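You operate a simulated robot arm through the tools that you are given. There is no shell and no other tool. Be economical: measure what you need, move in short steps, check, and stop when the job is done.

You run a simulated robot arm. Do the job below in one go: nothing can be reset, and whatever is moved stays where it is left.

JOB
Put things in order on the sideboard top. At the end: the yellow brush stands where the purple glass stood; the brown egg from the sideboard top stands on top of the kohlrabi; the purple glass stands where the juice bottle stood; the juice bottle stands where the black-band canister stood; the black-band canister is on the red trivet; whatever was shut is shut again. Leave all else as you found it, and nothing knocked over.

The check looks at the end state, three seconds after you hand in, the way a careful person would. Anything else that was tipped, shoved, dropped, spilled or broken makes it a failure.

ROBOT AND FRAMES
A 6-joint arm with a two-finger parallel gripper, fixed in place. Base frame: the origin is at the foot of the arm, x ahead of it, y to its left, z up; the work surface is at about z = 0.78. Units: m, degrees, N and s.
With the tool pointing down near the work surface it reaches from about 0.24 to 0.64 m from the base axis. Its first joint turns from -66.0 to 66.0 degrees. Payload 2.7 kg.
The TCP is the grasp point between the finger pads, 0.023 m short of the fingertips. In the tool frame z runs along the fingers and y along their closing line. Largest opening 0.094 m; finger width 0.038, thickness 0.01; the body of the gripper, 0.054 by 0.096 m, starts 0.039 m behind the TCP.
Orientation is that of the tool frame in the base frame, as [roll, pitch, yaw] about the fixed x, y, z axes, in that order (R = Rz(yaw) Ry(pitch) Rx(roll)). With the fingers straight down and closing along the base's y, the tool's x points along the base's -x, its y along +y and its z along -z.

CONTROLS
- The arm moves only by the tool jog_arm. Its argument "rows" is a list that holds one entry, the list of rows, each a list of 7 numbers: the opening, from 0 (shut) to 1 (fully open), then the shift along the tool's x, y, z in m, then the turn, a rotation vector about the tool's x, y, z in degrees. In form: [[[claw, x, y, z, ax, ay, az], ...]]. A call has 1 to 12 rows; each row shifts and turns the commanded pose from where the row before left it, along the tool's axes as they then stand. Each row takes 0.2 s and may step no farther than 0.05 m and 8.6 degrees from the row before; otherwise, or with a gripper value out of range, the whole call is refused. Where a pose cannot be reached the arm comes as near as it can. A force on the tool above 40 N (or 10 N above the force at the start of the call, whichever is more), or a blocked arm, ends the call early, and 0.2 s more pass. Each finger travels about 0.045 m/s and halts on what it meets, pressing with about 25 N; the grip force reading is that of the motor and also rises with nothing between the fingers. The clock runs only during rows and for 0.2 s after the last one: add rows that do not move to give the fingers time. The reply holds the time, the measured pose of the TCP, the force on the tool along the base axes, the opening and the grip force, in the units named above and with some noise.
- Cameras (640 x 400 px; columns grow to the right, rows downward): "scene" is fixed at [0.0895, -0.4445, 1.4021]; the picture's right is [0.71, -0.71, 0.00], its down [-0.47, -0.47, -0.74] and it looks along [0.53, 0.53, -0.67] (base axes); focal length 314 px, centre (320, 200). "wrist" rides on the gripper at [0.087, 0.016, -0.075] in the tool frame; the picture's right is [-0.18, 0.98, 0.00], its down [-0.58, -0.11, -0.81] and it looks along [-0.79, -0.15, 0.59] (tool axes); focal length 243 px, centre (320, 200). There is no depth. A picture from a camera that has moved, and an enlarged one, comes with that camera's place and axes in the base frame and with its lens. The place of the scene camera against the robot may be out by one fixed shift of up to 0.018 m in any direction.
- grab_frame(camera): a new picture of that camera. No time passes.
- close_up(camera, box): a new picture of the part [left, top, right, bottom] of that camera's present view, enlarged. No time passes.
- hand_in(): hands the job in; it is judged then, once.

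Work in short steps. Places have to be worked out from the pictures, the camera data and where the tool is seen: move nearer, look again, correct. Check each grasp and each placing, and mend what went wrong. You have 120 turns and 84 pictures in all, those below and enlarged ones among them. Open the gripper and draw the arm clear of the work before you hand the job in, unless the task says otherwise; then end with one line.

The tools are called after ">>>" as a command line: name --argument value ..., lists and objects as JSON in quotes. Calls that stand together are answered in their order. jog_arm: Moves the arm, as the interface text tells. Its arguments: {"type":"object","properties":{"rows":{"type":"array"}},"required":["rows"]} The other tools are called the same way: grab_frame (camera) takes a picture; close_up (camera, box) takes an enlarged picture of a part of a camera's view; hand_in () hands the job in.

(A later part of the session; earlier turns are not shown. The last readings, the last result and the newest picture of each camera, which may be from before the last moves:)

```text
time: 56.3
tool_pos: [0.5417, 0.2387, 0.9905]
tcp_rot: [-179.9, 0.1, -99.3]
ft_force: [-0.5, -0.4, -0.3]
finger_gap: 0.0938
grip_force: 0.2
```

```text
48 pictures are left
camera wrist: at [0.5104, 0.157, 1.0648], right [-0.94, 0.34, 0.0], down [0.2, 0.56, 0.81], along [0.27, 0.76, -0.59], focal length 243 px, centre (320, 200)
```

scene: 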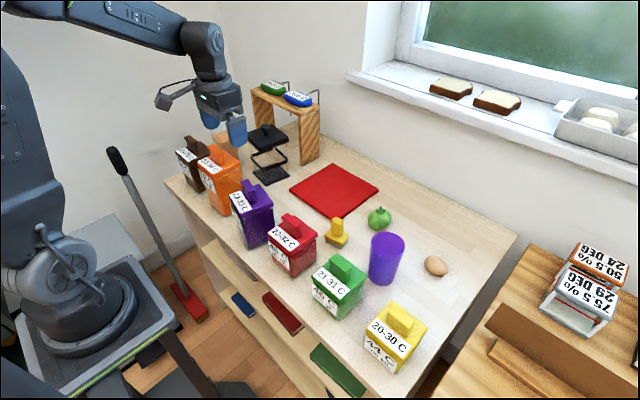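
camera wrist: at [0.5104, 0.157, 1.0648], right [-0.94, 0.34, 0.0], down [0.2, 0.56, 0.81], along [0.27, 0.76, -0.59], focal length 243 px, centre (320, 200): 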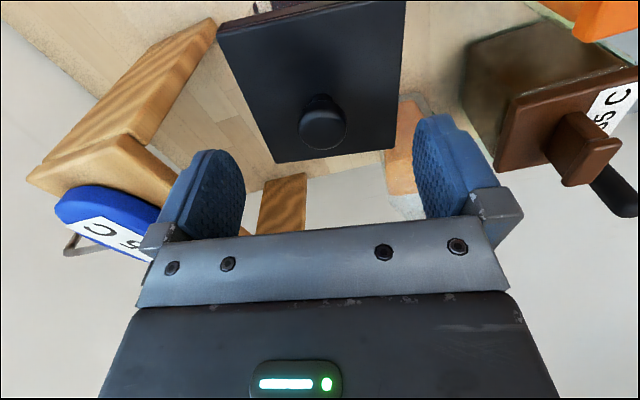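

The knob is exactly centred. I lower to TCP z≈0.945, close on the knob, lift 1.5 cm and look whether only the lid comes.

>>> jog_arm --rows '[[[1, 0, 0, 0.025, 0, 0, 0], [1, 0, 0, 0.0205, 0, 0, 0], [0.1, 0, 0, 0, 0, 0, 0], [0.1, 0, 0, 0, 0, 0, 0], [0.1, 0, 0, 0, 0, 0, 0], [0.1, 0, 0, 0, 0, 0, 0], [0.1, 0, 0, 0, 0, 0, 0], [0.1, 0, 0, -0.005, 0, 0, 0], [0.1, 0, 0, -0.01, 0, 0, 0], [0.1, 0, 0, 0, 0, 0, 0]]]'

>>> close_up --camera "scene" --box '[190, 80, 350, 195]'

```text
time: 58.5
tool_pos: [0.5411, 0.2398, 0.9607]
tcp_rot: [180.0, 0.0, -99.1]
ft_force: [-0.8, 0.0, -1.3]
finger_gap: 0.026
grip_force: 24.7
```

```text
3.48 times, centred on (270, 138) of scene
camera zoom: at [0.0895, -0.4445, 1.4021], right [0.71, -0.71, 0.0], down [-0.47, -0.47, -0.74], along [0.53, 0.53, -0.67], focal length 1094 px, centre (494, 417)
```

zoom: 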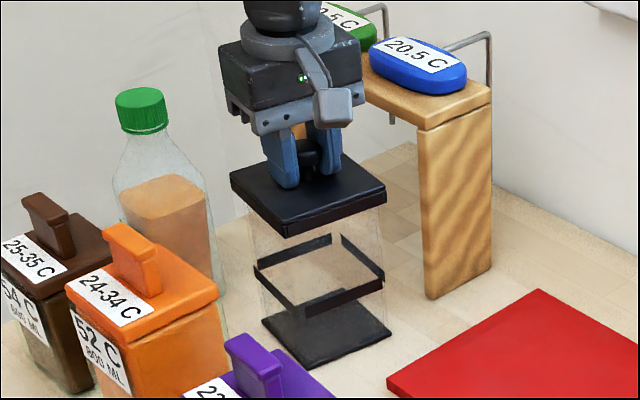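

Only the lid comes (jar stays shut by nothing else). I lift it clear and carry it to the free strip at about (0.463, 0.09), stopping 3 cm above the table.

>>> jog_arm --rows '[[[0.1, 0, 0, -0.03, 0, 0, 0], [0.1, 0.0401, 0.0133, 0, 0, 0, 0], [0.1, 0.0401, 0.0133, 0, 0, 0, 0], [0.1, 0.0401, 0.0133, 0, 0, 0, 0], [0.1, 0.0401, 0.0133, 0, 0, 0, 0], [0.1, 0, 0, 0, 0, 0, 0], [0.1, 0, 0, 0.045, 0, 0, 0], [0.1, 0, 0, 0.045, 0, 0, 0], [0.1, 0, 0, 0.03, 0, 0, 0], [0.1, 0, 0, 0, 0, 0, 0]]]'

>>> close_up --camera "scene" --box '[210, 120, 390, 250]'

```text
time: 60.7
tool_pos: [0.4626, 0.0899, 0.8703]
tcp_rot: [-180.0, 0.1, -99.2]
ft_force: [0.2, 0.0, -0.8]
finger_gap: 0.0264
grip_force: 24.8
```

```text
3.08 times, centred on (300, 185) of scene
camera zoom: at [0.0895, -0.4445, 1.4021], right [0.71, -0.71, 0.0], down [-0.47, -0.47, -0.74], along [0.53, 0.53, -0.67], focal length 968 px, centre (382, 246)
```

zoom: 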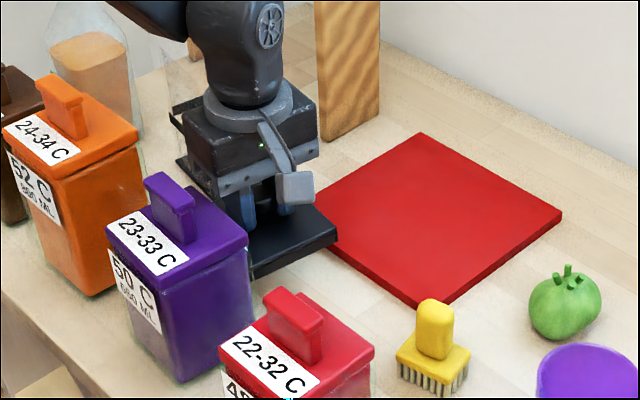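

The lid hangs clear between purple box and trivet. I lower it in small steps and watch the force.

>>> jog_arm --rows '[[[0.1, 0, 0, 0.02, 0, 0, 0], [0.1, 0, 0, 0.012, 0, 0, 0], [0.1, 0, 0, 0.004, 0, 0, 0], [0.1, 0, 0, 0, 0, 0, 0]]]'

>>> close_up --camera "scene" --box '[250, 160, 350, 230]'

```text
time: 61.7
tool_pos: [0.4633, 0.0902, 0.8338]
tcp_rot: [180.0, 0.1, -99.2]
ft_force: [0.0, -0.2, 0.0]
finger_gap: 0.0264
grip_force: 25.1
```

```text
5.71 times, centred on (300, 195) of scene
camera zoom: at [0.0895, -0.4445, 1.4021], right [0.71, -0.71, 0.0], down [-0.47, -0.47, -0.74], along [0.53, 0.53, -0.67], focal length 1797 px, centre (434, 229)
```

zoom: 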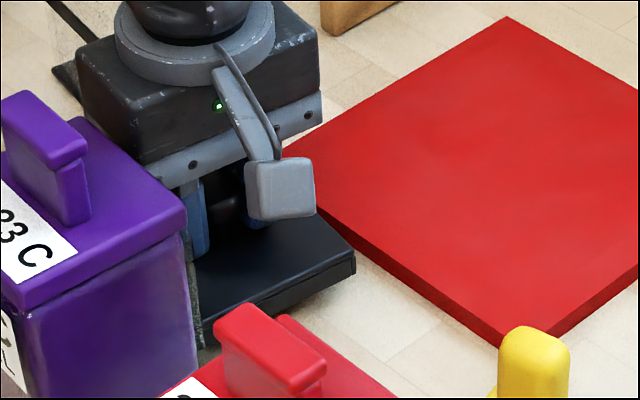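

No contact yet. I lower 2 mm at a time.

>>> jog_arm --rows '[[[0.1, 0, 0, 0.002, 0, 0, 0], [0.1, 0, 0, 0.002, 0, 0, 0], [0.1, 0, 0, 0.002, 0, 0, 0], [0.1, 0, 0, 0, 0, 0, 0]]]'

>>> jog_arm --rows '[[[0.1, 0, 0, 0.002, 0, 0, 0], [0.1, 0, 0, 0, 0, 0, 0]]]'

```text
time: 62.7
tool_pos: [0.464, 0.0911, 0.8269]
tcp_rot: [-179.9, 0.0, -99.2]
ft_force: [0.1, 0.2, -0.8]
finger_gap: 0.0262
grip_force: 25.1
```

```text
time: 63.3
tool_pos: [0.4635, 0.0902, 0.827]
tcp_rot: [-179.9, 0.1, -99.2]
ft_force: [1.4, -0.5, -0.4]
finger_gap: 0.0262
grip_force: 25.2
```

>>> jog_arm --rows '[[[0.1, 0, 0, 0.002, 0, 0, 0], [0.1, 0, 0, 0.002, 0, 0, 0], [0.1, 0, 0, 0, 0, 0, 0]]]'

```text
time: 64.1
tool_pos: [0.4632, 0.0909, 0.822]
tcp_rot: [-179.9, 0.1, -99.2]
ft_force: [0.0, 0.6, -0.1]
finger_gap: 0.0263
grip_force: 25.2
```

>>> jog_arm --rows '[[[0.1, 0, 0, 0.002, 0, 0, 0], [0.1, 0, 0, 0.002, 0, 0, 0], [0.1, 0, 0, 0, 0, 0, 0]]]'

>>> grab_frame --camera "wrist"

```text
time: 64.9
tool_pos: [0.464, 0.0916, 0.8199]
tcp_rot: [-179.8, 0.2, -99.2]
ft_force: [-8.5, -0.6, 23.8]
finger_gap: 0.0262
grip_force: 24.9
```

```text
44 pictures are left
camera wrist: at [0.4327, 0.0082, 0.8934], right [-0.94, 0.34, 0.0], down [0.2, 0.56, 0.81], along [0.28, 0.76, -0.59], focal length 243 px, centre (320, 200)
```

wrist: 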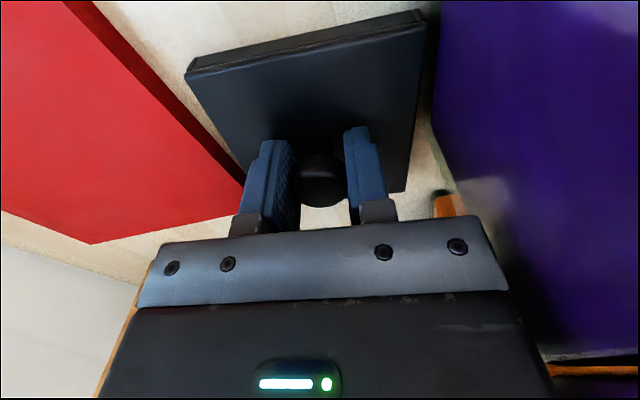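

The lid stands on the table (23.8 N at z=0.820), clear of trivet and purple box. I ease off, open, and rise to look into the jar.

>>> jog_arm --rows '[[[0.1, 0, 0, -0.003, 0, 0, 0], [0.5, 0, 0, 0, 0, 0, 0], [0.5, 0, 0, 0, 0, 0, 0], [0.5, 0, 0, 0, 0, 0, 0], [0.6, 0, 0, -0.03, 0, 0, 0], [0.6, 0, 0, -0.04, 0, 0, 0], [0.8, 0, 0, -0.045, 0, 0, 0], [1, 0, 0, -0.045, 0, 0, 0], [1, 0, 0, -0.04, 0, 0, 0], [1, 0, 0, 0, 0, 0, 0]]]'

>>> grab_frame --camera "wrist"

>>> grab_frame --camera "scene"

```text
time: 67.1
tool_pos: [0.4624, 0.091, 1.0222]
tcp_rot: [-179.9, 0.1, -99.2]
ft_force: [-0.1, 0.8, 0.5]
finger_gap: 0.0941
grip_force: 0.2
```

```text
43 pictures are left
camera wrist: at [0.4324, 0.0083, 1.0953], right [-0.94, 0.34, 0.0], down [0.2, 0.56, 0.81], along [0.27, 0.76, -0.59], focal length 243 px, centre (320, 200)
```

wrist: 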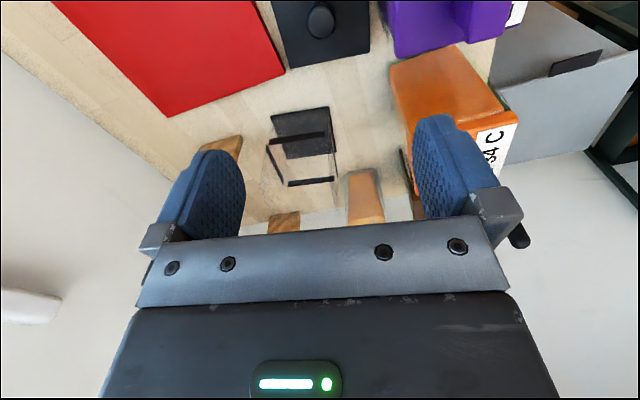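

```text
42 pictures are left
```

scene: 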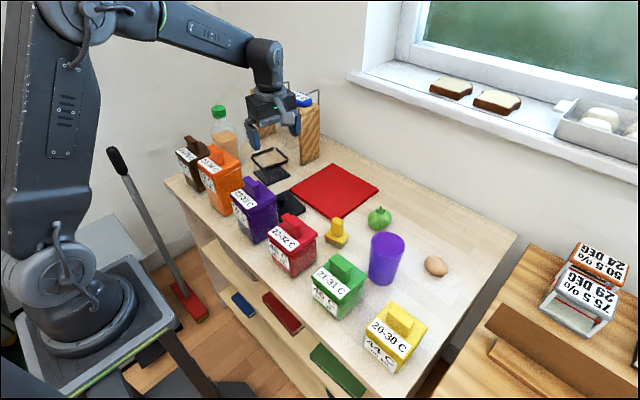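

The jar is open; I enlarge it for its body width and orientation.

>>> close_up --camera "wrist" --box '[240, 90, 400, 230]'

>>> close_up --camera "scene" --box '[230, 120, 310, 190]'

```text
2.86 times, centred on (320, 160) of wrist
camera zoom: at [0.4324, 0.0083, 1.0953], right [-0.94, 0.34, 0.0], down [0.2, 0.56, 0.81], along [0.27, 0.76, -0.59], focal length 693 px, centre (320, 314)
```

zoom: 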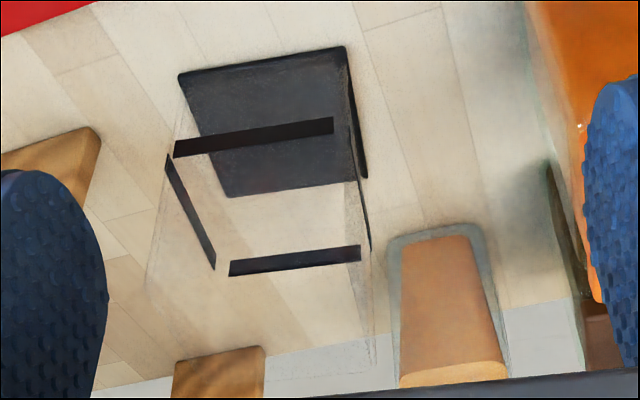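

```text
5.71 times, centred on (270, 155) of scene
camera zoom: at [0.0895, -0.4445, 1.4021], right [0.71, -0.71, 0.0], down [-0.47, -0.47, -0.74], along [0.53, 0.53, -0.67], focal length 1797 px, centre (606, 457)
```

zoom: 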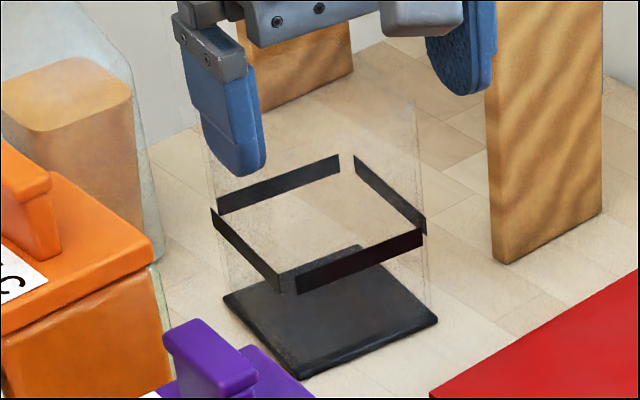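

The body is ≈0.082 wide, rim ≈0.905, so a vertical straddle has ~6 mm on each side. I move over the jar and stop with the fingertips just above the rim.

>>> jog_arm --rows '[[[1, -0.0399, -0.0135, 0, 0, 0, 0], [1, -0.0399, -0.0135, 0, 0, 0, 0], [1, -0.0399, -0.0135, 0, 0, 0, 0], [1, -0.0399, -0.0135, 0, 0, 0, 0], [1, 0, 0, 0, 0, 0, 0], [1, 0, 0, 0.045, 0, 0, 0], [1, 0, 0, 0.04, 0, 0, 0], [1, 0, 0, 0, 0, 0, 0]]]'

>>> grab_frame --camera "wrist"

>>> close_up --camera "scene" --box '[220, 90, 320, 190]'

```text
time: 68.9
tool_pos: [0.5428, 0.2392, 0.937]
tcp_rot: [-179.8, 0.2, -99.2]
ft_force: [-0.2, -0.9, 0.2]
finger_gap: 0.094
grip_force: 0.0
```

```text
39 pictures are left
camera wrist: at [0.5108, 0.1568, 1.0101], right [-0.94, 0.34, 0.0], down [0.2, 0.56, 0.81], along [0.27, 0.76, -0.59], focal length 243 px, centre (320, 200)
```

wrist: 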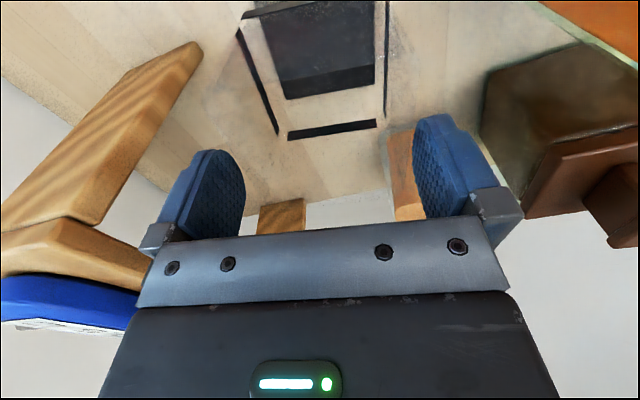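

```text
4.00 times, centred on (270, 140) of scene
camera zoom: at [0.0895, -0.4445, 1.4021], right [0.71, -0.71, 0.0], down [-0.47, -0.47, -0.74], along [0.53, 0.53, -0.67], focal length 1258 px, centre (520, 440)
```

zoom: 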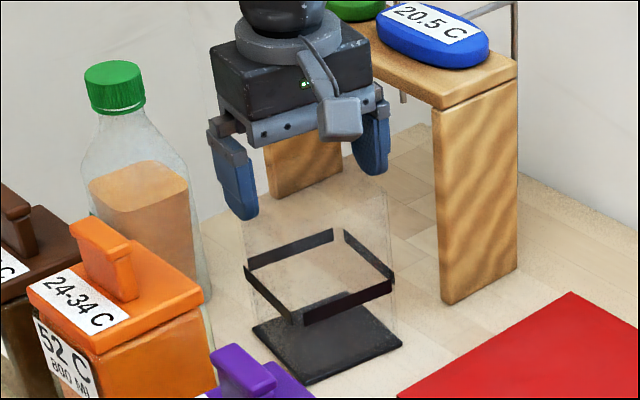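

Centre looks within a couple of mm; I shift 2 mm toward −x and lower the fingers past the rim, watching the force.

>>> jog_arm --rows '[[[1, 0, 0.002, 0, 0, 0, 0], [1, 0, 0, 0.015, 0, 0, 0], [1, 0, 0, 0.01, 0, 0, 0], [1, 0, 0, 0.01, 0, 0, 0], [1, 0, 0, 0, 0, 0, 0]]]'

>>> close_up --camera "scene" --box '[240, 110, 300, 190]'

```text
time: 70.1
tool_pos: [0.5392, 0.2391, 0.9005]
tcp_rot: [-179.9, 0.2, -99.2]
ft_force: [0.4, 0.1, -0.6]
finger_gap: 0.0942
grip_force: 0.0
```

```text
5.00 times, centred on (270, 150) of scene
camera zoom: at [0.0895, -0.4445, 1.4021], right [0.71, -0.71, 0.0], down [-0.47, -0.47, -0.74], along [0.53, 0.53, -0.67], focal length 1573 px, centre (570, 450)
```

zoom: 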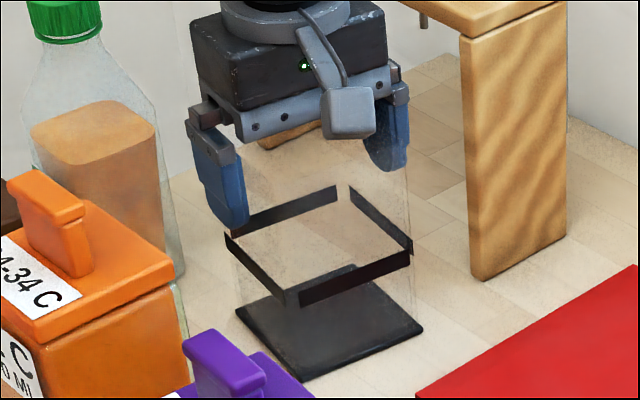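

No contact. I lower 22 mm more, close on the body and lift 2 cm as a test.

>>> jog_arm --rows '[[[1, 0, 0, 0.012, 0, 0, 0], [1, 0, 0, 0.01, 0, 0, 0], [1, 0, 0, 0, 0, 0, 0], [0.6, 0, 0, 0, 0, 0, 0], [0.5, 0, 0, 0, 0, 0, 0], [0.5, 0, 0, 0, 0, 0, 0], [0.5, 0, 0, 0, 0, 0, 0], [0.5, 0, 0, -0.006, 0, 0, 0], [0.5, 0, 0, -0.014, 0, 0, 0], [0.5, 0, 0, 0, 0, 0, 0]]]'

>>> close_up --camera "scene" --box '[210, 90, 330, 210]'

```text
time: 72.3
tool_pos: [0.5395, 0.2405, 0.8984]
tcp_rot: [-180.0, 0.0, -99.2]
ft_force: [-0.3, 0.1, -1.4]
finger_gap: 0.0877
grip_force: 25.8
```

```text
3.33 times, centred on (270, 150) of scene
camera zoom: at [0.0896, -0.4445, 1.4021], right [0.71, -0.71, 0.0], down [-0.47, -0.47, -0.74], along [0.53, 0.53, -0.67], focal length 1048 px, centre (487, 367)
```

zoom: 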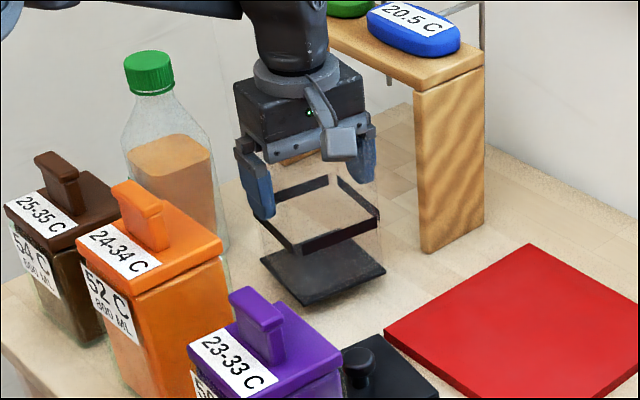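

The jar is held (gap 0.0877) and hangs level. I raise it to z≈0.96, move first toward −y, then over the trivet to (0.605, 0.045).

>>> jog_arm --rows '[[[0.5, 0, 0, -0.03, 0, 0, 0], [0.5, 0, 0, -0.03, 0, 0, 0], [0.5, 0.0395, -0.0064, 0, 0, 0, 0], [0.5, 0.0395, -0.0064, 0, 0, 0, 0], [0.5, 0.0395, -0.0064, 0, 0, 0, 0], [0.5, 0.032, -0.0384, 0, 0, 0, 0], [0.5, 0.032, -0.0384, 0, 0, 0, 0], [0.5, 0, 0, 0, 0, 0, 0], [0.5, 0, 0, 0.03, 0, 0, 0], [0.5, 0, 0, 0.015, 0, 0, 0], [0.5, 0, 0, 0, 0, 0, 0]]]'

>>> close_up --camera "scene" --box '[250, 110, 410, 240]'

```text
time: 74.7
tool_pos: [0.6058, 0.0441, 0.9141]
tcp_rot: [-179.9, 0.1, -99.3]
ft_force: [0.9, 0.1, -2.1]
finger_gap: 0.0878
grip_force: 25.4
```

```text
3.08 times, centred on (330, 175) of scene
camera zoom: at [0.0896, -0.4445, 1.4021], right [0.71, -0.71, 0.0], down [-0.47, -0.47, -0.74], along [0.53, 0.53, -0.67], focal length 968 px, centre (289, 277)
```

zoom: 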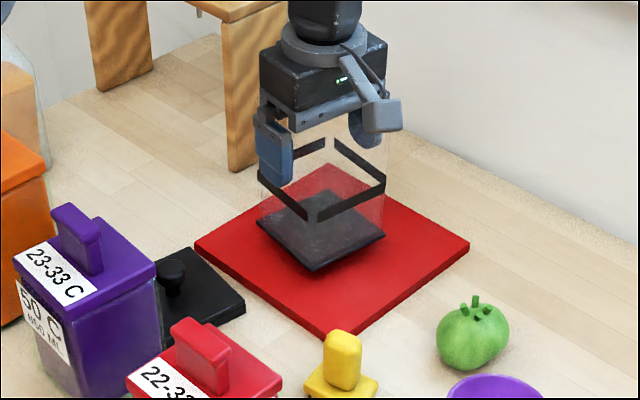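

The jar is above the trivet. I lower in small steps until contact.

>>> jog_arm --rows '[[[0.5, 0, 0, 0.01, 0, 0, 0], [0.5, 0, 0, 0.006, 0, 0, 0], [0.5, 0, 0, 0.003, 0, 0, 0], [0.5, 0, 0, 0.002, 0, 0, 0], [0.5, 0, 0, 0, 0, 0, 0]]]'

>>> jog_arm --rows '[[[0.5, 0, 0, 0.002, 0, 0, 0], [0.5, 0, 0, 0.002, 0, 0, 0], [0.5, 0, 0, 0, 0, 0, 0]]]'

```text
time: 75.9
tool_pos: [0.605, 0.0443, 0.8945]
tcp_rot: [-179.7, 0.0, -99.2]
ft_force: [-3.2, -0.4, 7.8]
finger_gap: 0.0879
grip_force: 25.1
```

```text
time: 76.7
tool_pos: [0.6057, 0.0444, 0.8942]
tcp_rot: [-179.6, 0.2, -99.2]
ft_force: [-9.4, -0.9, 35.4]
finger_gap: 0.0878
grip_force: 25.0
```

Contact with the trivet top (z=0.8945). I ease off, open, rise, and go back above the lid with the gripper half open.

>>> jog_arm --rows '[[[0.5, 0, 0, -0.004, 0, 0, 0], [1, 0, 0, 0, 0, 0, 0], [1, 0, 0, 0, 0, 0, 0], [1, 0, 0, -0.02, 0, 0, 0], [1, 0, 0, -0.04, 0, 0, 0], [1, 0, 0, -0.04, 0, 0, 0], [0.6, -0.0058, 0.0368, 0, 0, 0, 0], [0.6, -0.0058, 0.0368, 0, 0, 0, 0], [0.6, -0.0058, 0.0368, 0, 0, 0, 0], [0.6, -0.0058, 0.0368, 0, 0, 0, 0], [0.6, 0, 0, 0.04, 0, 0, 0], [0.6, 0, 0, 0, 0, 0, 0]]]'

>>> grab_frame --camera "wrist"

>>> close_up --camera "scene" --box '[230, 110, 410, 250]'

```text
time: 79.3
tool_pos: [0.4647, 0.0892, 0.9541]
tcp_rot: [-179.8, 0.1, -99.2]
ft_force: [-0.3, 0.1, -0.4]
finger_gap: 0.0563
grip_force: 0.0
```

```text
34 pictures are left
camera wrist: at [0.4335, 0.0081, 1.027], right [-0.94, 0.34, 0.0], down [0.2, 0.56, 0.81], along [0.27, 0.76, -0.59], focal length 243 px, centre (320, 200)
```

wrist: 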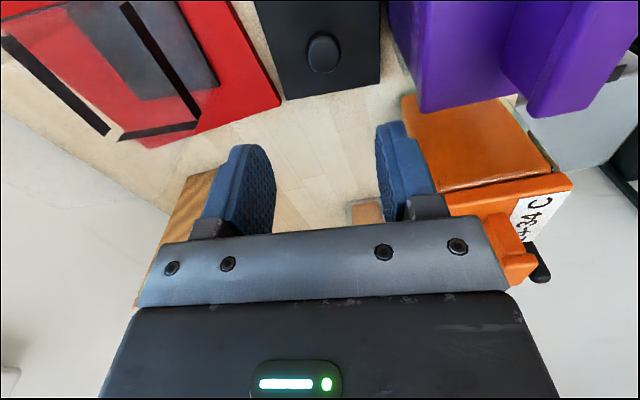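

```text
2.86 times, centred on (320, 180) of scene
camera zoom: at [0.0895, -0.4445, 1.4021], right [0.71, -0.71, 0.0], down [-0.47, -0.47, -0.74], along [0.53, 0.53, -0.67], focal length 899 px, centre (320, 257)
```

zoom: 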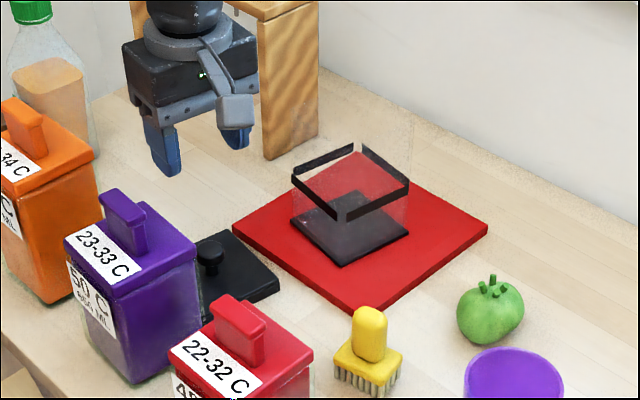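

Jar stands on the trivet; the knob is centred below. I descend to z≈0.8205, grip the knob and raise the lid to z≈1.0.

>>> jog_arm --rows '[[[0.6, 0, 0.001, 0.045, 0, 0, 0], [0.6, 0, 0, 0.045, 0, 0, 0], [0.6, 0, 0, 0.043, 0, 0, 0], [0.6, 0, 0, 0, 0, 0, 0], [0.1, 0, 0, 0, 0, 0, 0], [0.1, 0, 0, 0, 0, 0, 0], [0.1, 0, 0, 0, 0, 0, 0], [0.1, 0, 0, 0, 0, 0, 0], [0.1, 0, 0, -0.02, 0, 0, 0], [0.1, 0, 0, -0.04, 0, 0, 0], [0.1, 0, 0, -0.045, 0, 0, 0], [0.1, 0, 0, -0.045, 0, 0, 0]]]'

>>> jog_arm --rows '[[[0.1, 0, 0, -0.03, 0, 0, 0], [0.1, 0, 0, 0, 0, 0, 0]]]'

```text
time: 81.9
tool_pos: [0.4622, 0.0904, 0.9696]
tcp_rot: [-179.9, 0.1, -99.3]
ft_force: [-0.7, -0.5, -0.4]
finger_gap: 0.026
grip_force: 24.9
```

```text
time: 82.5
tool_pos: [0.4622, 0.0919, 1.0007]
tcp_rot: [-179.9, 0.2, -99.2]
ft_force: [1.3, -0.1, -0.5]
finger_gap: 0.0262
grip_force: 25.5
```

Lid in hand. I carry it over the jar at (0.606, 0.044) and stop about 2.5 cm above the seat to check alignment.

>>> jog_arm --rows '[[[0.1, 0.0059, -0.0374, 0, 0, 0, 0], [0.1, 0.0059, -0.0374, 0, 0, 0, 0], [0.1, 0.0059, -0.0374, 0, 0, 0, 0], [0.1, 0.0059, -0.0374, 0, 0, 0, 0], [0.1, 0, 0, 0, 0, 0, 0], [0.1, 0, 0, 0.015, 0, 0, 0], [0.1, 0, 0, 0, 0, 0, 0]]]'

>>> close_up --camera "scene" --box '[270, 100, 400, 220]'

```text
time: 84.1
tool_pos: [0.607, 0.0421, 0.9849]
tcp_rot: [-179.8, 0.1, -99.3]
ft_force: [0.8, 0.0, -0.3]
finger_gap: 0.0263
grip_force: 25.3
```

```text
3.33 times, centred on (335, 160) of scene
camera zoom: at [0.0895, -0.4445, 1.4021], right [0.71, -0.71, 0.0], down [-0.47, -0.47, -0.74], along [0.53, 0.53, -0.67], focal length 1048 px, centre (270, 333)
```

zoom: 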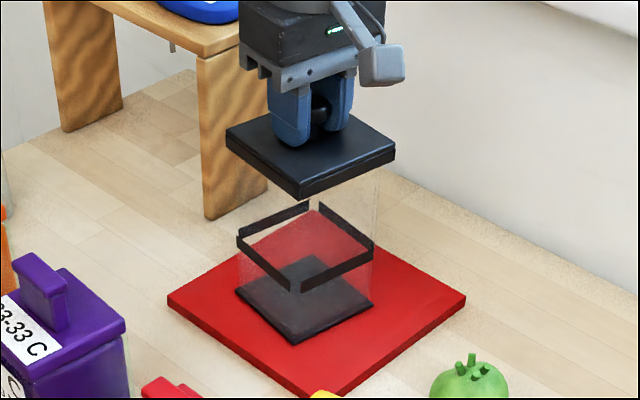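

Aligned within ~2 mm; I correct that and lower in small steps until the lid seats (expected z≈0.961).

>>> jog_arm --rows '[[[0.1, -0.0013, 0.0008, 0, 0, 0, 0], [0.1, 0, 0, 0.012, 0, 0, 0], [0.1, 0, 0, 0.006, 0, 0, 0], [0.1, 0, 0, 0.003, 0, 0, 0], [0.1, 0, 0, 0, 0, 0, 0]]]'

>>> jog_arm --rows '[[[0.1, 0, 0, 0.002, 0, 0, 0], [0.1, 0, 0, 0.002, 0, 0, 0], [0.1, 0, 0, 0, 0, 0, 0]]]'

>>> close_up --camera "scene" --box '[270, 100, 400, 220]'

```text
time: 85.3
tool_pos: [0.6057, 0.0449, 0.9653]
tcp_rot: [-179.9, 0.0, -99.2]
ft_force: [0.0, -0.7, 0.2]
finger_gap: 0.0261
grip_force: 24.8
```

```text
time: 86.1
tool_pos: [0.6069, 0.0444, 0.9617]
tcp_rot: [-179.8, 0.2, -99.2]
ft_force: [0.9, -2.6, 5.4]
finger_gap: 0.026
grip_force: 25.5
```

```text
3.33 times, centred on (335, 160) of scene
camera zoom: at [0.0894, -0.4446, 1.4021], right [0.71, -0.71, 0.0], down [-0.47, -0.47, -0.75], along [0.53, 0.53, -0.67], focal length 1048 px, centre (270, 333)
```

zoom: 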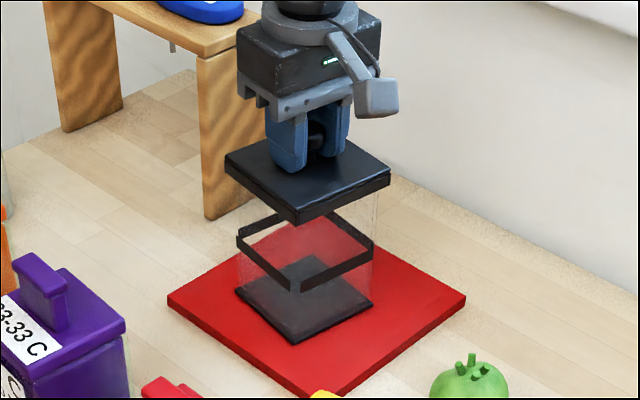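

It touches at z=0.9617, as expected for the seat. I press 1.5 mm more, ease off, release and rise, then look.

>>> jog_arm --rows '[[[0.1, 0, 0, 0.0015, 0, 0, 0], [0.1, 0, 0, -0.002, 0, 0, 0], [0.6, 0, 0, 0, 0, 0, 0], [0.6, 0, 0, 0, 0, 0, 0], [0.6, 0, 0, 0, 0, 0, 0], [0.6, 0, 0, -0.03, 0, 0, 0], [0.8, 0, 0, -0.04, 0, 0, 0], [1, 0, 0, -0.02, 0, 0, 0], [1, 0, 0, 0, 0, 0, 0]]]'

>>> close_up --camera "scene" --box '[270, 110, 400, 220]'

```text
time: 88.1
tool_pos: [0.6064, 0.0445, 1.0514]
tcp_rot: [-179.9, 0.2, -99.3]
ft_force: [-0.5, 0.1, -0.1]
finger_gap: 0.094
grip_force: 0.1
```

```text
3.64 times, centred on (335, 165) of scene
camera zoom: at [0.0895, -0.4445, 1.4021], right [0.71, -0.71, 0.0], down [-0.47, -0.47, -0.74], along [0.53, 0.53, -0.67], focal length 1144 px, centre (266, 327)
```

zoom: 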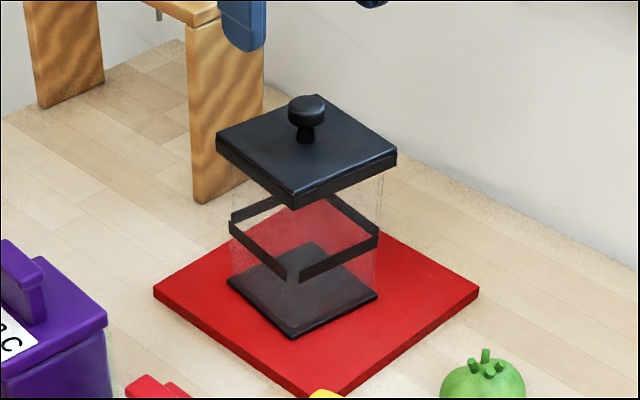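

The canister is shut and on the trivet. Next the juice bottle: I move to (0.48, 0.25, 1.06) to view it.

>>> jog_arm --rows '[[[1, -0.0364, 0.0314, -0.002, 0, 0, 0], [1, -0.0364, 0.0314, -0.002, 0, 0, 0], [1, -0.0364, 0.0314, -0.002, 0, 0, 0], [1, -0.0364, 0.0314, -0.002, 0, 0, 0], [1, -0.0364, 0.0314, -0.002, 0, 0, 0], [1, 0, 0, 0, 0, 0, 0]]]'

>>> grab_frame --camera "wrist"

```text
time: 89.5
tool_pos: [0.4809, 0.2517, 1.0619]
tcp_rot: [-179.9, 0.0, -99.2]
ft_force: [0.0, 0.2, -0.5]
finger_gap: 0.0941
grip_force: 0.0
```

```text
29 pictures are left
camera wrist: at [0.4489, 0.1679, 1.1357], right [-0.94, 0.34, 0.0], down [0.2, 0.56, 0.81], along [0.28, 0.76, -0.59], focal length 243 px, centre (320, 200)
```

wrist: 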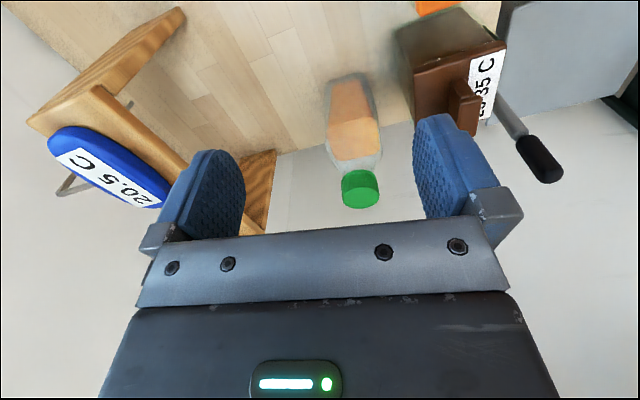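

The cap is near (0.478, 0.385), z≈0.965. I move above it to z≈1.03 and look again.

>>> jog_arm --rows '[[[1, -0.0432, 0.0083, 0, 0, 0, 0], [1, -0.0432, 0.0083, 0, 0, 0, 0], [1, -0.0432, 0.0083, 0, 0, 0, 0], [1, 0, 0, 0.032, 0, 0, 0], [1, 0, 0, 0, 0, 0, 0]]]'

>>> grab_frame --camera "wrist"

>>> close_up --camera "scene" --box '[170, 80, 290, 200]'

```text
time: 90.7
tool_pos: [0.4748, 0.3808, 1.0279]
tcp_rot: [-179.8, 0.1, -99.2]
ft_force: [0.6, 0.7, -0.3]
finger_gap: 0.0936
grip_force: 0.0
```

```text
28 pictures are left
camera wrist: at [0.4454, 0.299, 1.1023], right [-0.94, 0.34, 0.0], down [0.2, 0.56, 0.81], along [0.27, 0.76, -0.59], focal length 243 px, centre (320, 200)
```

wrist: 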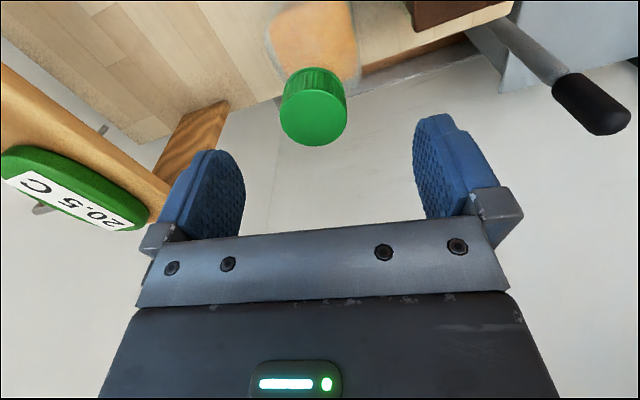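

```text
3.33 times, centred on (230, 140) of scene
camera zoom: at [0.0895, -0.4445, 1.4021], right [0.71, -0.71, 0.0], down [-0.47, -0.47, -0.74], along [0.53, 0.53, -0.67], focal length 1048 px, centre (620, 400)
```

zoom: 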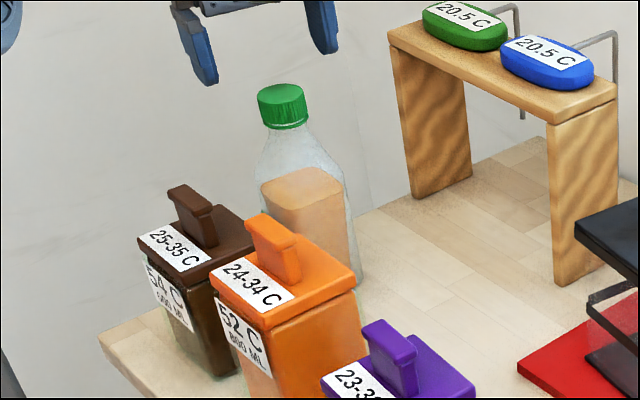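

Cap top is at about (0.480, 0.388, 0.966), diameter ≈0.044. I centre over it, descend to z≈0.957, close on the cap and lift 2 cm as a test.

>>> jog_arm --rows '[[[1, -0.0079, -0.0038, 0, 0, 0, 0], [1, 0, 0, 0.04, 0, 0, 0], [1, 0, 0, 0.03, 0, 0, 0], [1, 0, 0, 0, 0, 0, 0], [0.2, 0, 0, 0, 0, 0, 0], [0.2, 0, 0, 0, 0, 0, 0], [0.2, 0, 0, 0, 0, 0, 0], [0.2, 0, 0, 0, 0, 0, 0], [0.2, 0, 0, 0, 0, 0, 0]]]'

>>> close_up --camera "scene" --box '[170, 80, 290, 200]'

>>> grab_frame --camera "wrist"

```text
time: 92.7
tool_pos: [0.4805, 0.3885, 0.9595]
tcp_rot: [-179.9, 0.0, -99.3]
ft_force: [1.4, -0.2, 0.0]
finger_gap: 0.0432
grip_force: 25.6
```

```text
3.33 times, centred on (230, 140) of scene
camera zoom: at [0.0896, -0.4445, 1.4021], right [0.71, -0.71, 0.0], down [-0.47, -0.47, -0.74], along [0.53, 0.53, -0.67], focal length 1048 px, centre (620, 400)
```

zoom: 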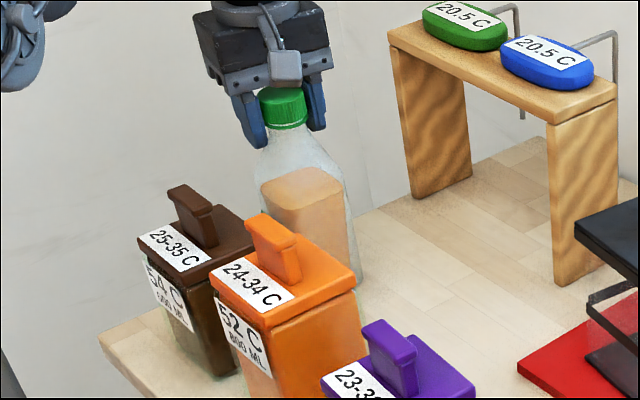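

```text
25 pictures are left
camera wrist: at [0.4502, 0.3059, 1.0323], right [-0.94, 0.34, 0.0], down [0.2, 0.56, 0.81], along [0.27, 0.76, -0.59], focal length 243 px, centre (320, 200)
```

wrist: 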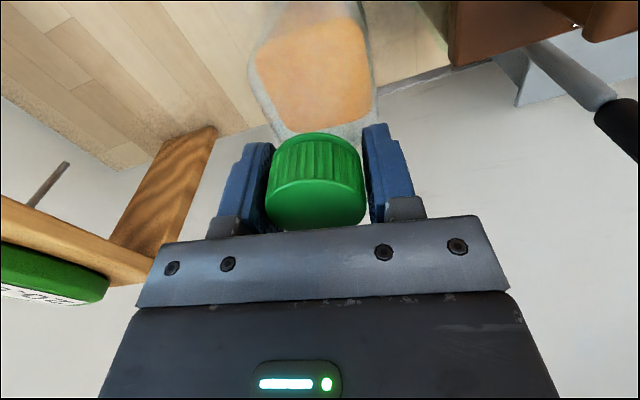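

Cap gripped (0.0432). I lift 3 cm and check that the bottle comes along.

>>> jog_arm --rows '[[[0.2, 0, 0, -0.01, 0, 0, 0], [0.2, 0, 0, -0.02, 0, 0, 0], [0.2, 0, 0, 0, 0, 0, 0]]]'

>>> close_up --camera "scene" --box '[170, 60, 310, 200]'

```text
time: 93.5
tool_pos: [0.48, 0.3875, 0.9888]
tcp_rot: [-179.9, 0.2, -99.2]
ft_force: [-0.1, -0.7, -5.5]
finger_gap: 0.0384
grip_force: 24.7
```

```text
2.86 times, centred on (240, 130) of scene
camera zoom: at [0.0896, -0.4445, 1.4021], right [0.71, -0.71, 0.0], down [-0.47, -0.47, -0.74], along [0.53, 0.53, -0.67], focal length 899 px, centre (549, 400)
```

zoom: 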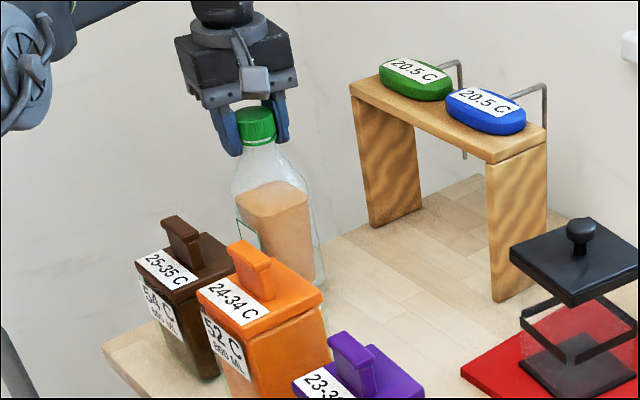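

Bottle came up (−5.5 N) but the gap shrank to 0.0384; I check how the cap sits between the fingers.

>>> grab_frame --camera "wrist"

>>> close_up --camera "scene" --box '[200, 65, 260, 125]'

```text
23 pictures are left
camera wrist: at [0.4507, 0.3059, 1.0628], right [-0.94, 0.34, 0.0], down [0.2, 0.56, 0.81], along [0.27, 0.76, -0.59], focal length 243 px, centre (320, 200)
```

wrist: 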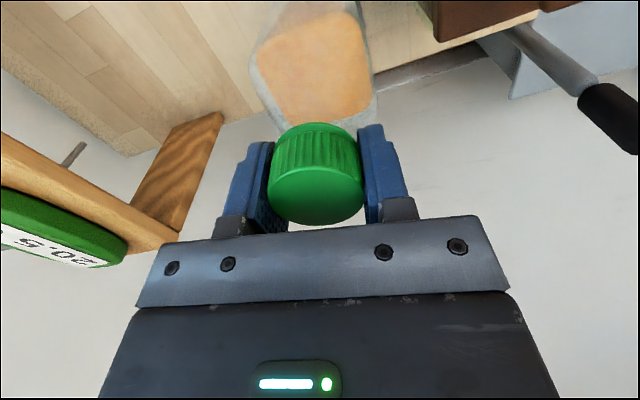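

```text
6.67 times, centred on (230, 95) of scene
camera zoom: at [0.0896, -0.4445, 1.4021], right [0.71, -0.71, 0.0], down [-0.47, -0.47, -0.74], along [0.53, 0.53, -0.67], focal length 2097 px, centre (920, 900)
```

zoom: 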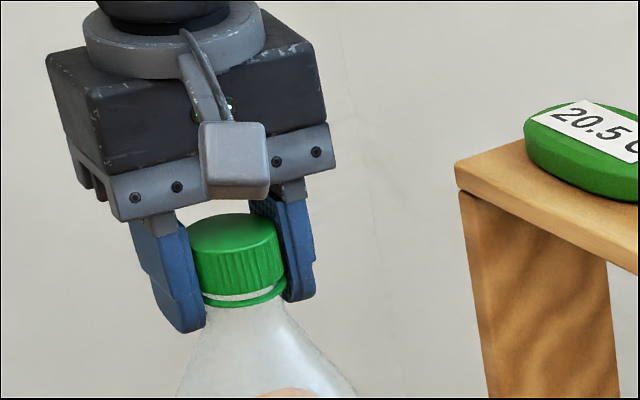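

The cap is held with its ring at the fingertips, stable. I carry it low and slowly to the canister's old place (0.540, 0.2405).

>>> jog_arm --rows '[[[0.2, 0.0169, -0.0103, 0, 0, 0, 0], [0.2, 0.0169, -0.0103, 0, 0, 0, 0], [0.2, 0.0169, -0.0103, 0, 0, 0, 0], [0.2, 0.0169, -0.0103, 0, 0, 0, 0], [0.2, 0.0169, -0.0103, 0, 0, 0, 0], [0.2, 0.0169, -0.0103, 0, 0, 0, 0], [0.2, 0.0169, -0.0103, 0, 0, 0, 0], [0.2, 0.0172, -0.0106, 0, 0, 0, 0], [0.2, 0, 0, 0, 0, 0, 0]]]'

>>> close_up --camera "scene" --box '[190, 70, 330, 200]'

```text
time: 95.5
tool_pos: [0.5415, 0.241, 0.9901]
tcp_rot: [-179.8, 0.1, -99.2]
ft_force: [-0.5, -0.3, -5.0]
finger_gap: 0.0385
grip_force: 24.9
```

```text
3.08 times, centred on (260, 135) of scene
camera zoom: at [0.0896, -0.4445, 1.4021], right [0.71, -0.71, 0.0], down [-0.47, -0.47, -0.74], along [0.53, 0.53, -0.67], focal length 968 px, centre (505, 400)
```

zoom: 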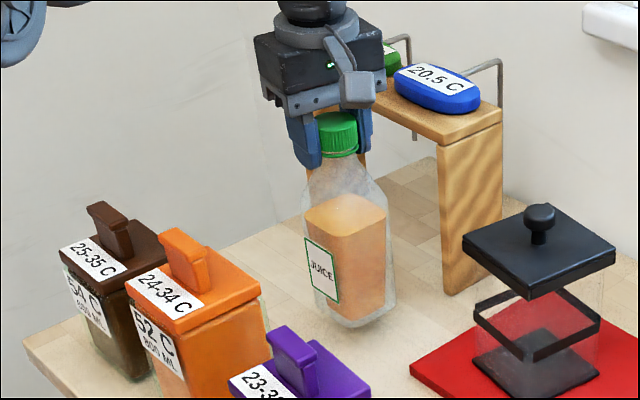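

The bottle hangs upright above the spot. I lower it until contact.

>>> jog_arm --rows '[[[0.2, 0, 0, 0.01, 0, 0, 0], [0.2, 0, 0, 0.006, 0, 0, 0], [0.2, 0, 0, 0.002, 0, 0, 0], [0.2, 0, 0, 0.002, 0, 0, 0], [0.2, 0, 0, 0, 0, 0, 0]]]'

>>> jog_arm --rows '[[[0.2, 0, 0, 0.002, 0, 0, 0], [0.2, 0, 0, 0.002, 0, 0, 0], [0.2, 0, 0, 0, 0, 0, 0]]]'

```text
time: 96.7
tool_pos: [0.5412, 0.2408, 0.9696]
tcp_rot: [-179.9, 0.1, -99.2]
ft_force: [-0.5, 1.9, -4.2]
finger_gap: 0.0385
grip_force: 25.3
```

```text
time: 97.5
tool_pos: [0.5414, 0.2406, 0.9659]
tcp_rot: [-179.9, 0.2, -99.2]
ft_force: [-0.4, -0.1, -4.2]
finger_gap: 0.0386
grip_force: 24.7
```

>>> jog_arm --rows '[[[0.2, 0, 0, 0.002, 0, 0, 0], [0.2, 0, 0, 0.002, 0, 0, 0], [0.2, 0, 0, 0, 0, 0, 0]]]'

>>> jog_arm --rows '[[[0.2, 0, 0, 0.002, 0, 0, 0], [0.2, 0, 0, 0, 0, 0, 0]]]'

```text
time: 98.3
tool_pos: [0.5413, 0.2426, 0.9642]
tcp_rot: [-179.5, 0.3, -99.3]
ft_force: [-4.1, -0.7, 26.1]
finger_gap: 0.0385
grip_force: 25.0
```

```text
time: 98.9
tool_pos: [0.5415, 0.2427, 0.9644]
tcp_rot: [-179.5, 0.4, -99.2]
ft_force: [-6.8, -1.0, 34.1]
finger_gap: 0.0389
grip_force: 24.8
```

Standing (34 N at z=0.9644). I ease off, release, rise, and travel toward the glass at about (0.473, −0.254).

>>> jog_arm --rows '[[[0.2, 0, 0, -0.0045, 0, 0, 0], [0.7, 0, 0, 0, 0, 0, 0], [0.8, 0, 0, 0, 0, 0, 0], [1, 0, 0, 0, 0, 0, 0], [1, 0, 0, -0.03, 0, 0, 0], [1, 0, 0, -0.04, 0, 0, 0], [1, 0, 0, -0.03, 0, 0, 0], [1, 0, 0, 0, 0, 0, 0]]]'

>>> jog_arm --rows '[[[1, 0.0456, -0.0011, 0, 0, 0, 0], [1, 0.0456, -0.0011, 0, 0, 0, 0], [1, 0.0456, -0.0011, 0, 0, 0, 0], [1, 0.0456, -0.0011, 0, 0, 0, 0], [1, 0.0456, -0.0011, 0, 0, 0, 0], [1, 0.0456, -0.0011, 0, 0, 0, 0], [1, 0.0456, -0.0011, 0, 0, 0, 0], [1, 0.0456, -0.0011, 0, 0, 0, 0], [1, 0.0456, -0.0011, 0, 0, 0, 0], [1, 0.0456, -0.0011, 0, 0, 0, 0], [1, 0.0456, -0.0011, 0, 0, 0, 0], [1, 0, 0, 0, 0, 0, 0]]]'

>>> grab_frame --camera "wrist"

>>> grab_frame --camera "scene"

```text
time: 100.7
tool_pos: [0.5422, 0.2416, 1.0649]
tcp_rot: [-179.8, 0.1, -99.2]
ft_force: [-0.9, 0.3, -0.2]
finger_gap: 0.0942
grip_force: 0.0
```

```text
time: 103.3
tool_pos: [0.473, -0.2564, 1.0625]
tcp_rot: [-179.9, 0.1, -99.2]
ft_force: [1.3, -0.2, -0.7]
finger_gap: 0.0939
grip_force: 0.0
```

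```text
20 pictures are left
camera wrist: at [0.4421, -0.3384, 1.1358], right [-0.94, 0.34, 0.0], down [0.2, 0.56, 0.81], along [0.27, 0.76, -0.59], focal length 243 px, centre (320, 200)
```

wrist: 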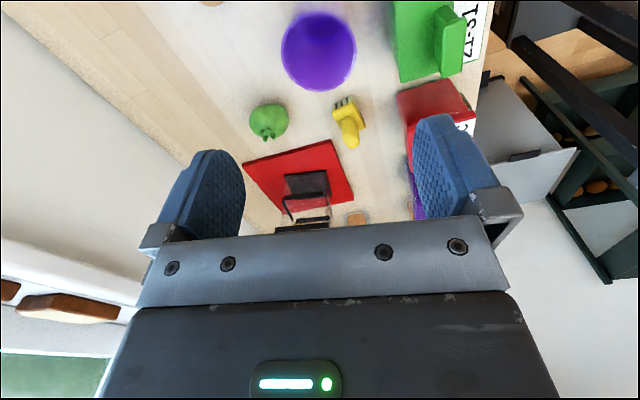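

```text
19 pictures are left
```

scene: 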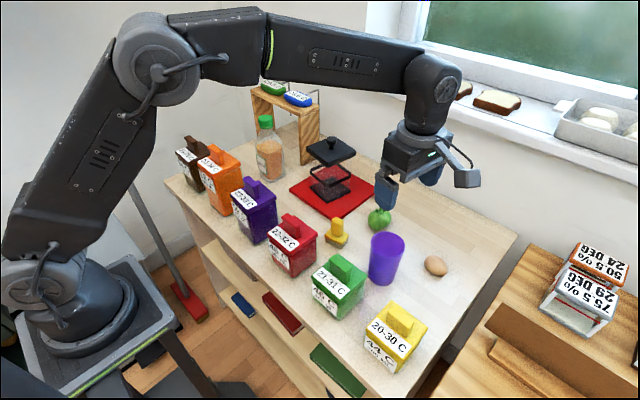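

Bottle stands well at the canister's old place. The glass rim is about 9 mm further +y: centre ≈ (0.4744, −0.248). To keep the fingers clear of the green box I turn to yaw −45, then descend to z≈0.95 over the glass.

>>> jog_arm --rows '[[[1, 0, 0, 0, 0, 0, -7.74], [1, 0, 0, 0, 0, 0, -7.74], [1, 0, 0, 0, 0, 0, -7.74], [1, 0, 0, 0, 0, 0, -7.74], [1, 0, 0, 0, 0, 0, -7.74], [1, 0, 0, 0, 0, 0, -7.74], [1, 0, 0, 0, 0, 0, -7.74], [1, -0.0051, -0.0071, 0, 0, 0, 0], [1, 0, 0, 0.045, 0, 0, 0], [1, 0, 0, 0.045, 0, 0, 0], [1, 0, 0, 0.025, 0, 0, 0], [1, 0, 0, 0, 0, 0, 0]]]'

>>> grab_frame --camera "wrist"

```text
time: 105.9
tool_pos: [0.4739, -0.2467, 0.9463]
tcp_rot: [-179.8, 0.0, -45.1]
ft_force: [-0.1, 0.7, -0.4]
finger_gap: 0.0939
grip_force: 0.0
```

```text
18 pictures are left
camera wrist: at [0.5231, -0.3192, 1.0208], right [-0.83, -0.56, 0.0], down [-0.34, 0.49, 0.81], along [-0.45, 0.67, -0.59], focal length 243 px, centre (320, 200)
```

wrist: 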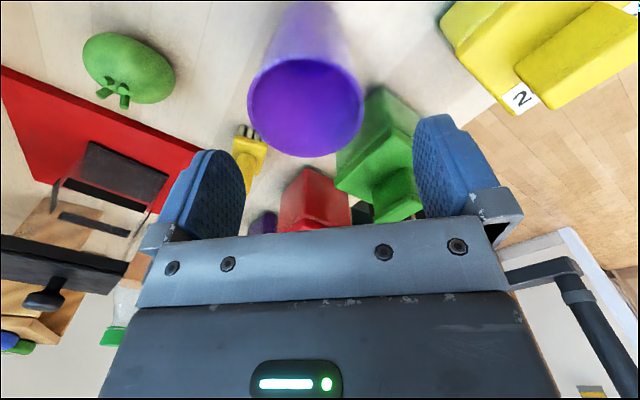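

Both views agree on a rim at z≈0.88, diameter ≈0.074, centre ≈ (0.480, −0.240). I shift there, lower to z≈0.915 and verify.

>>> jog_arm --rows '[[[1, 0.0003, -0.008, 0, 0, 0, 0], [1, 0, 0, 0.03, 0, 0, 0], [1, 0, 0, 0, 0, 0, 0]]]'

>>> grab_frame --camera "wrist"

```text
time: 106.7
tool_pos: [0.4801, -0.2408, 0.9183]
tcp_rot: [-179.8, 0.0, -44.9]
ft_force: [1.4, 0.1, -0.6]
finger_gap: 0.0939
grip_force: 0.1
```

```text
17 pictures are left
camera wrist: at [0.5287, -0.3134, 0.9915], right [-0.83, -0.56, 0.0], down [-0.34, 0.49, 0.81], along [-0.45, 0.67, -0.59], focal length 243 px, centre (320, 200)
```

wrist: 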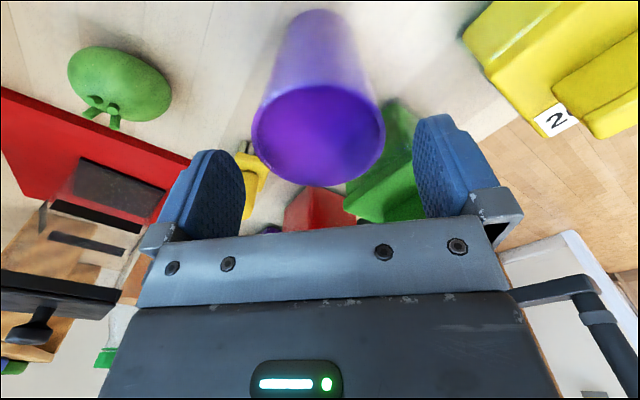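

Well centred (rim z≈0.884). I lower to z≈0.864, close, and lift 2 cm to test.

>>> jog_arm --rows '[[[1, 0.001, 0, 0.03, 0, 0, 0], [1, 0, 0, 0.024, 0, 0, 0], [1, 0, 0, 0, 0, 0, 0], [0.4, 0, 0, 0, 0, 0, 0], [0.4, 0, 0, 0, 0, 0, 0], [0.4, 0, 0, 0, 0, 0, 0], [0.4, 0, 0, 0, 0, 0, 0], [0.4, 0, 0, 0, 0, 0, 0]]]'

>>> jog_arm --rows '[[[0.4, 0, 0, -0.01, 0, 0, 0], [0.4, 0, 0, -0.02, 0, 0, 0], [0.4, 0, 0, 0, 0, 0, 0]]]'

>>> close_up --camera "scene" --box '[320, 150, 460, 310]'

```text
time: 108.5
tool_pos: [0.4806, -0.2415, 0.8639]
tcp_rot: [-179.8, -0.1, -45.0]
ft_force: [1.0, 1.2, 0.0]
finger_gap: 0.0743
grip_force: 24.4
```

```text
time: 109.3
tool_pos: [0.4818, -0.2414, 0.8942]
tcp_rot: [-179.9, 0.0, -45.0]
ft_force: [0.2, -0.5, -2.3]
finger_gap: 0.0744
grip_force: 24.8
```

```text
2.50 times, centred on (390, 230) of scene
camera zoom: at [0.0896, -0.4445, 1.4021], right [0.71, -0.71, 0.0], down [-0.47, -0.47, -0.74], along [0.53, 0.53, -0.67], focal length 786 px, centre (145, 125)
```

zoom: 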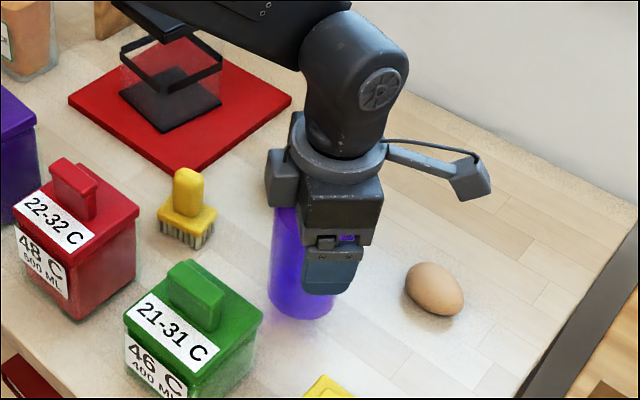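

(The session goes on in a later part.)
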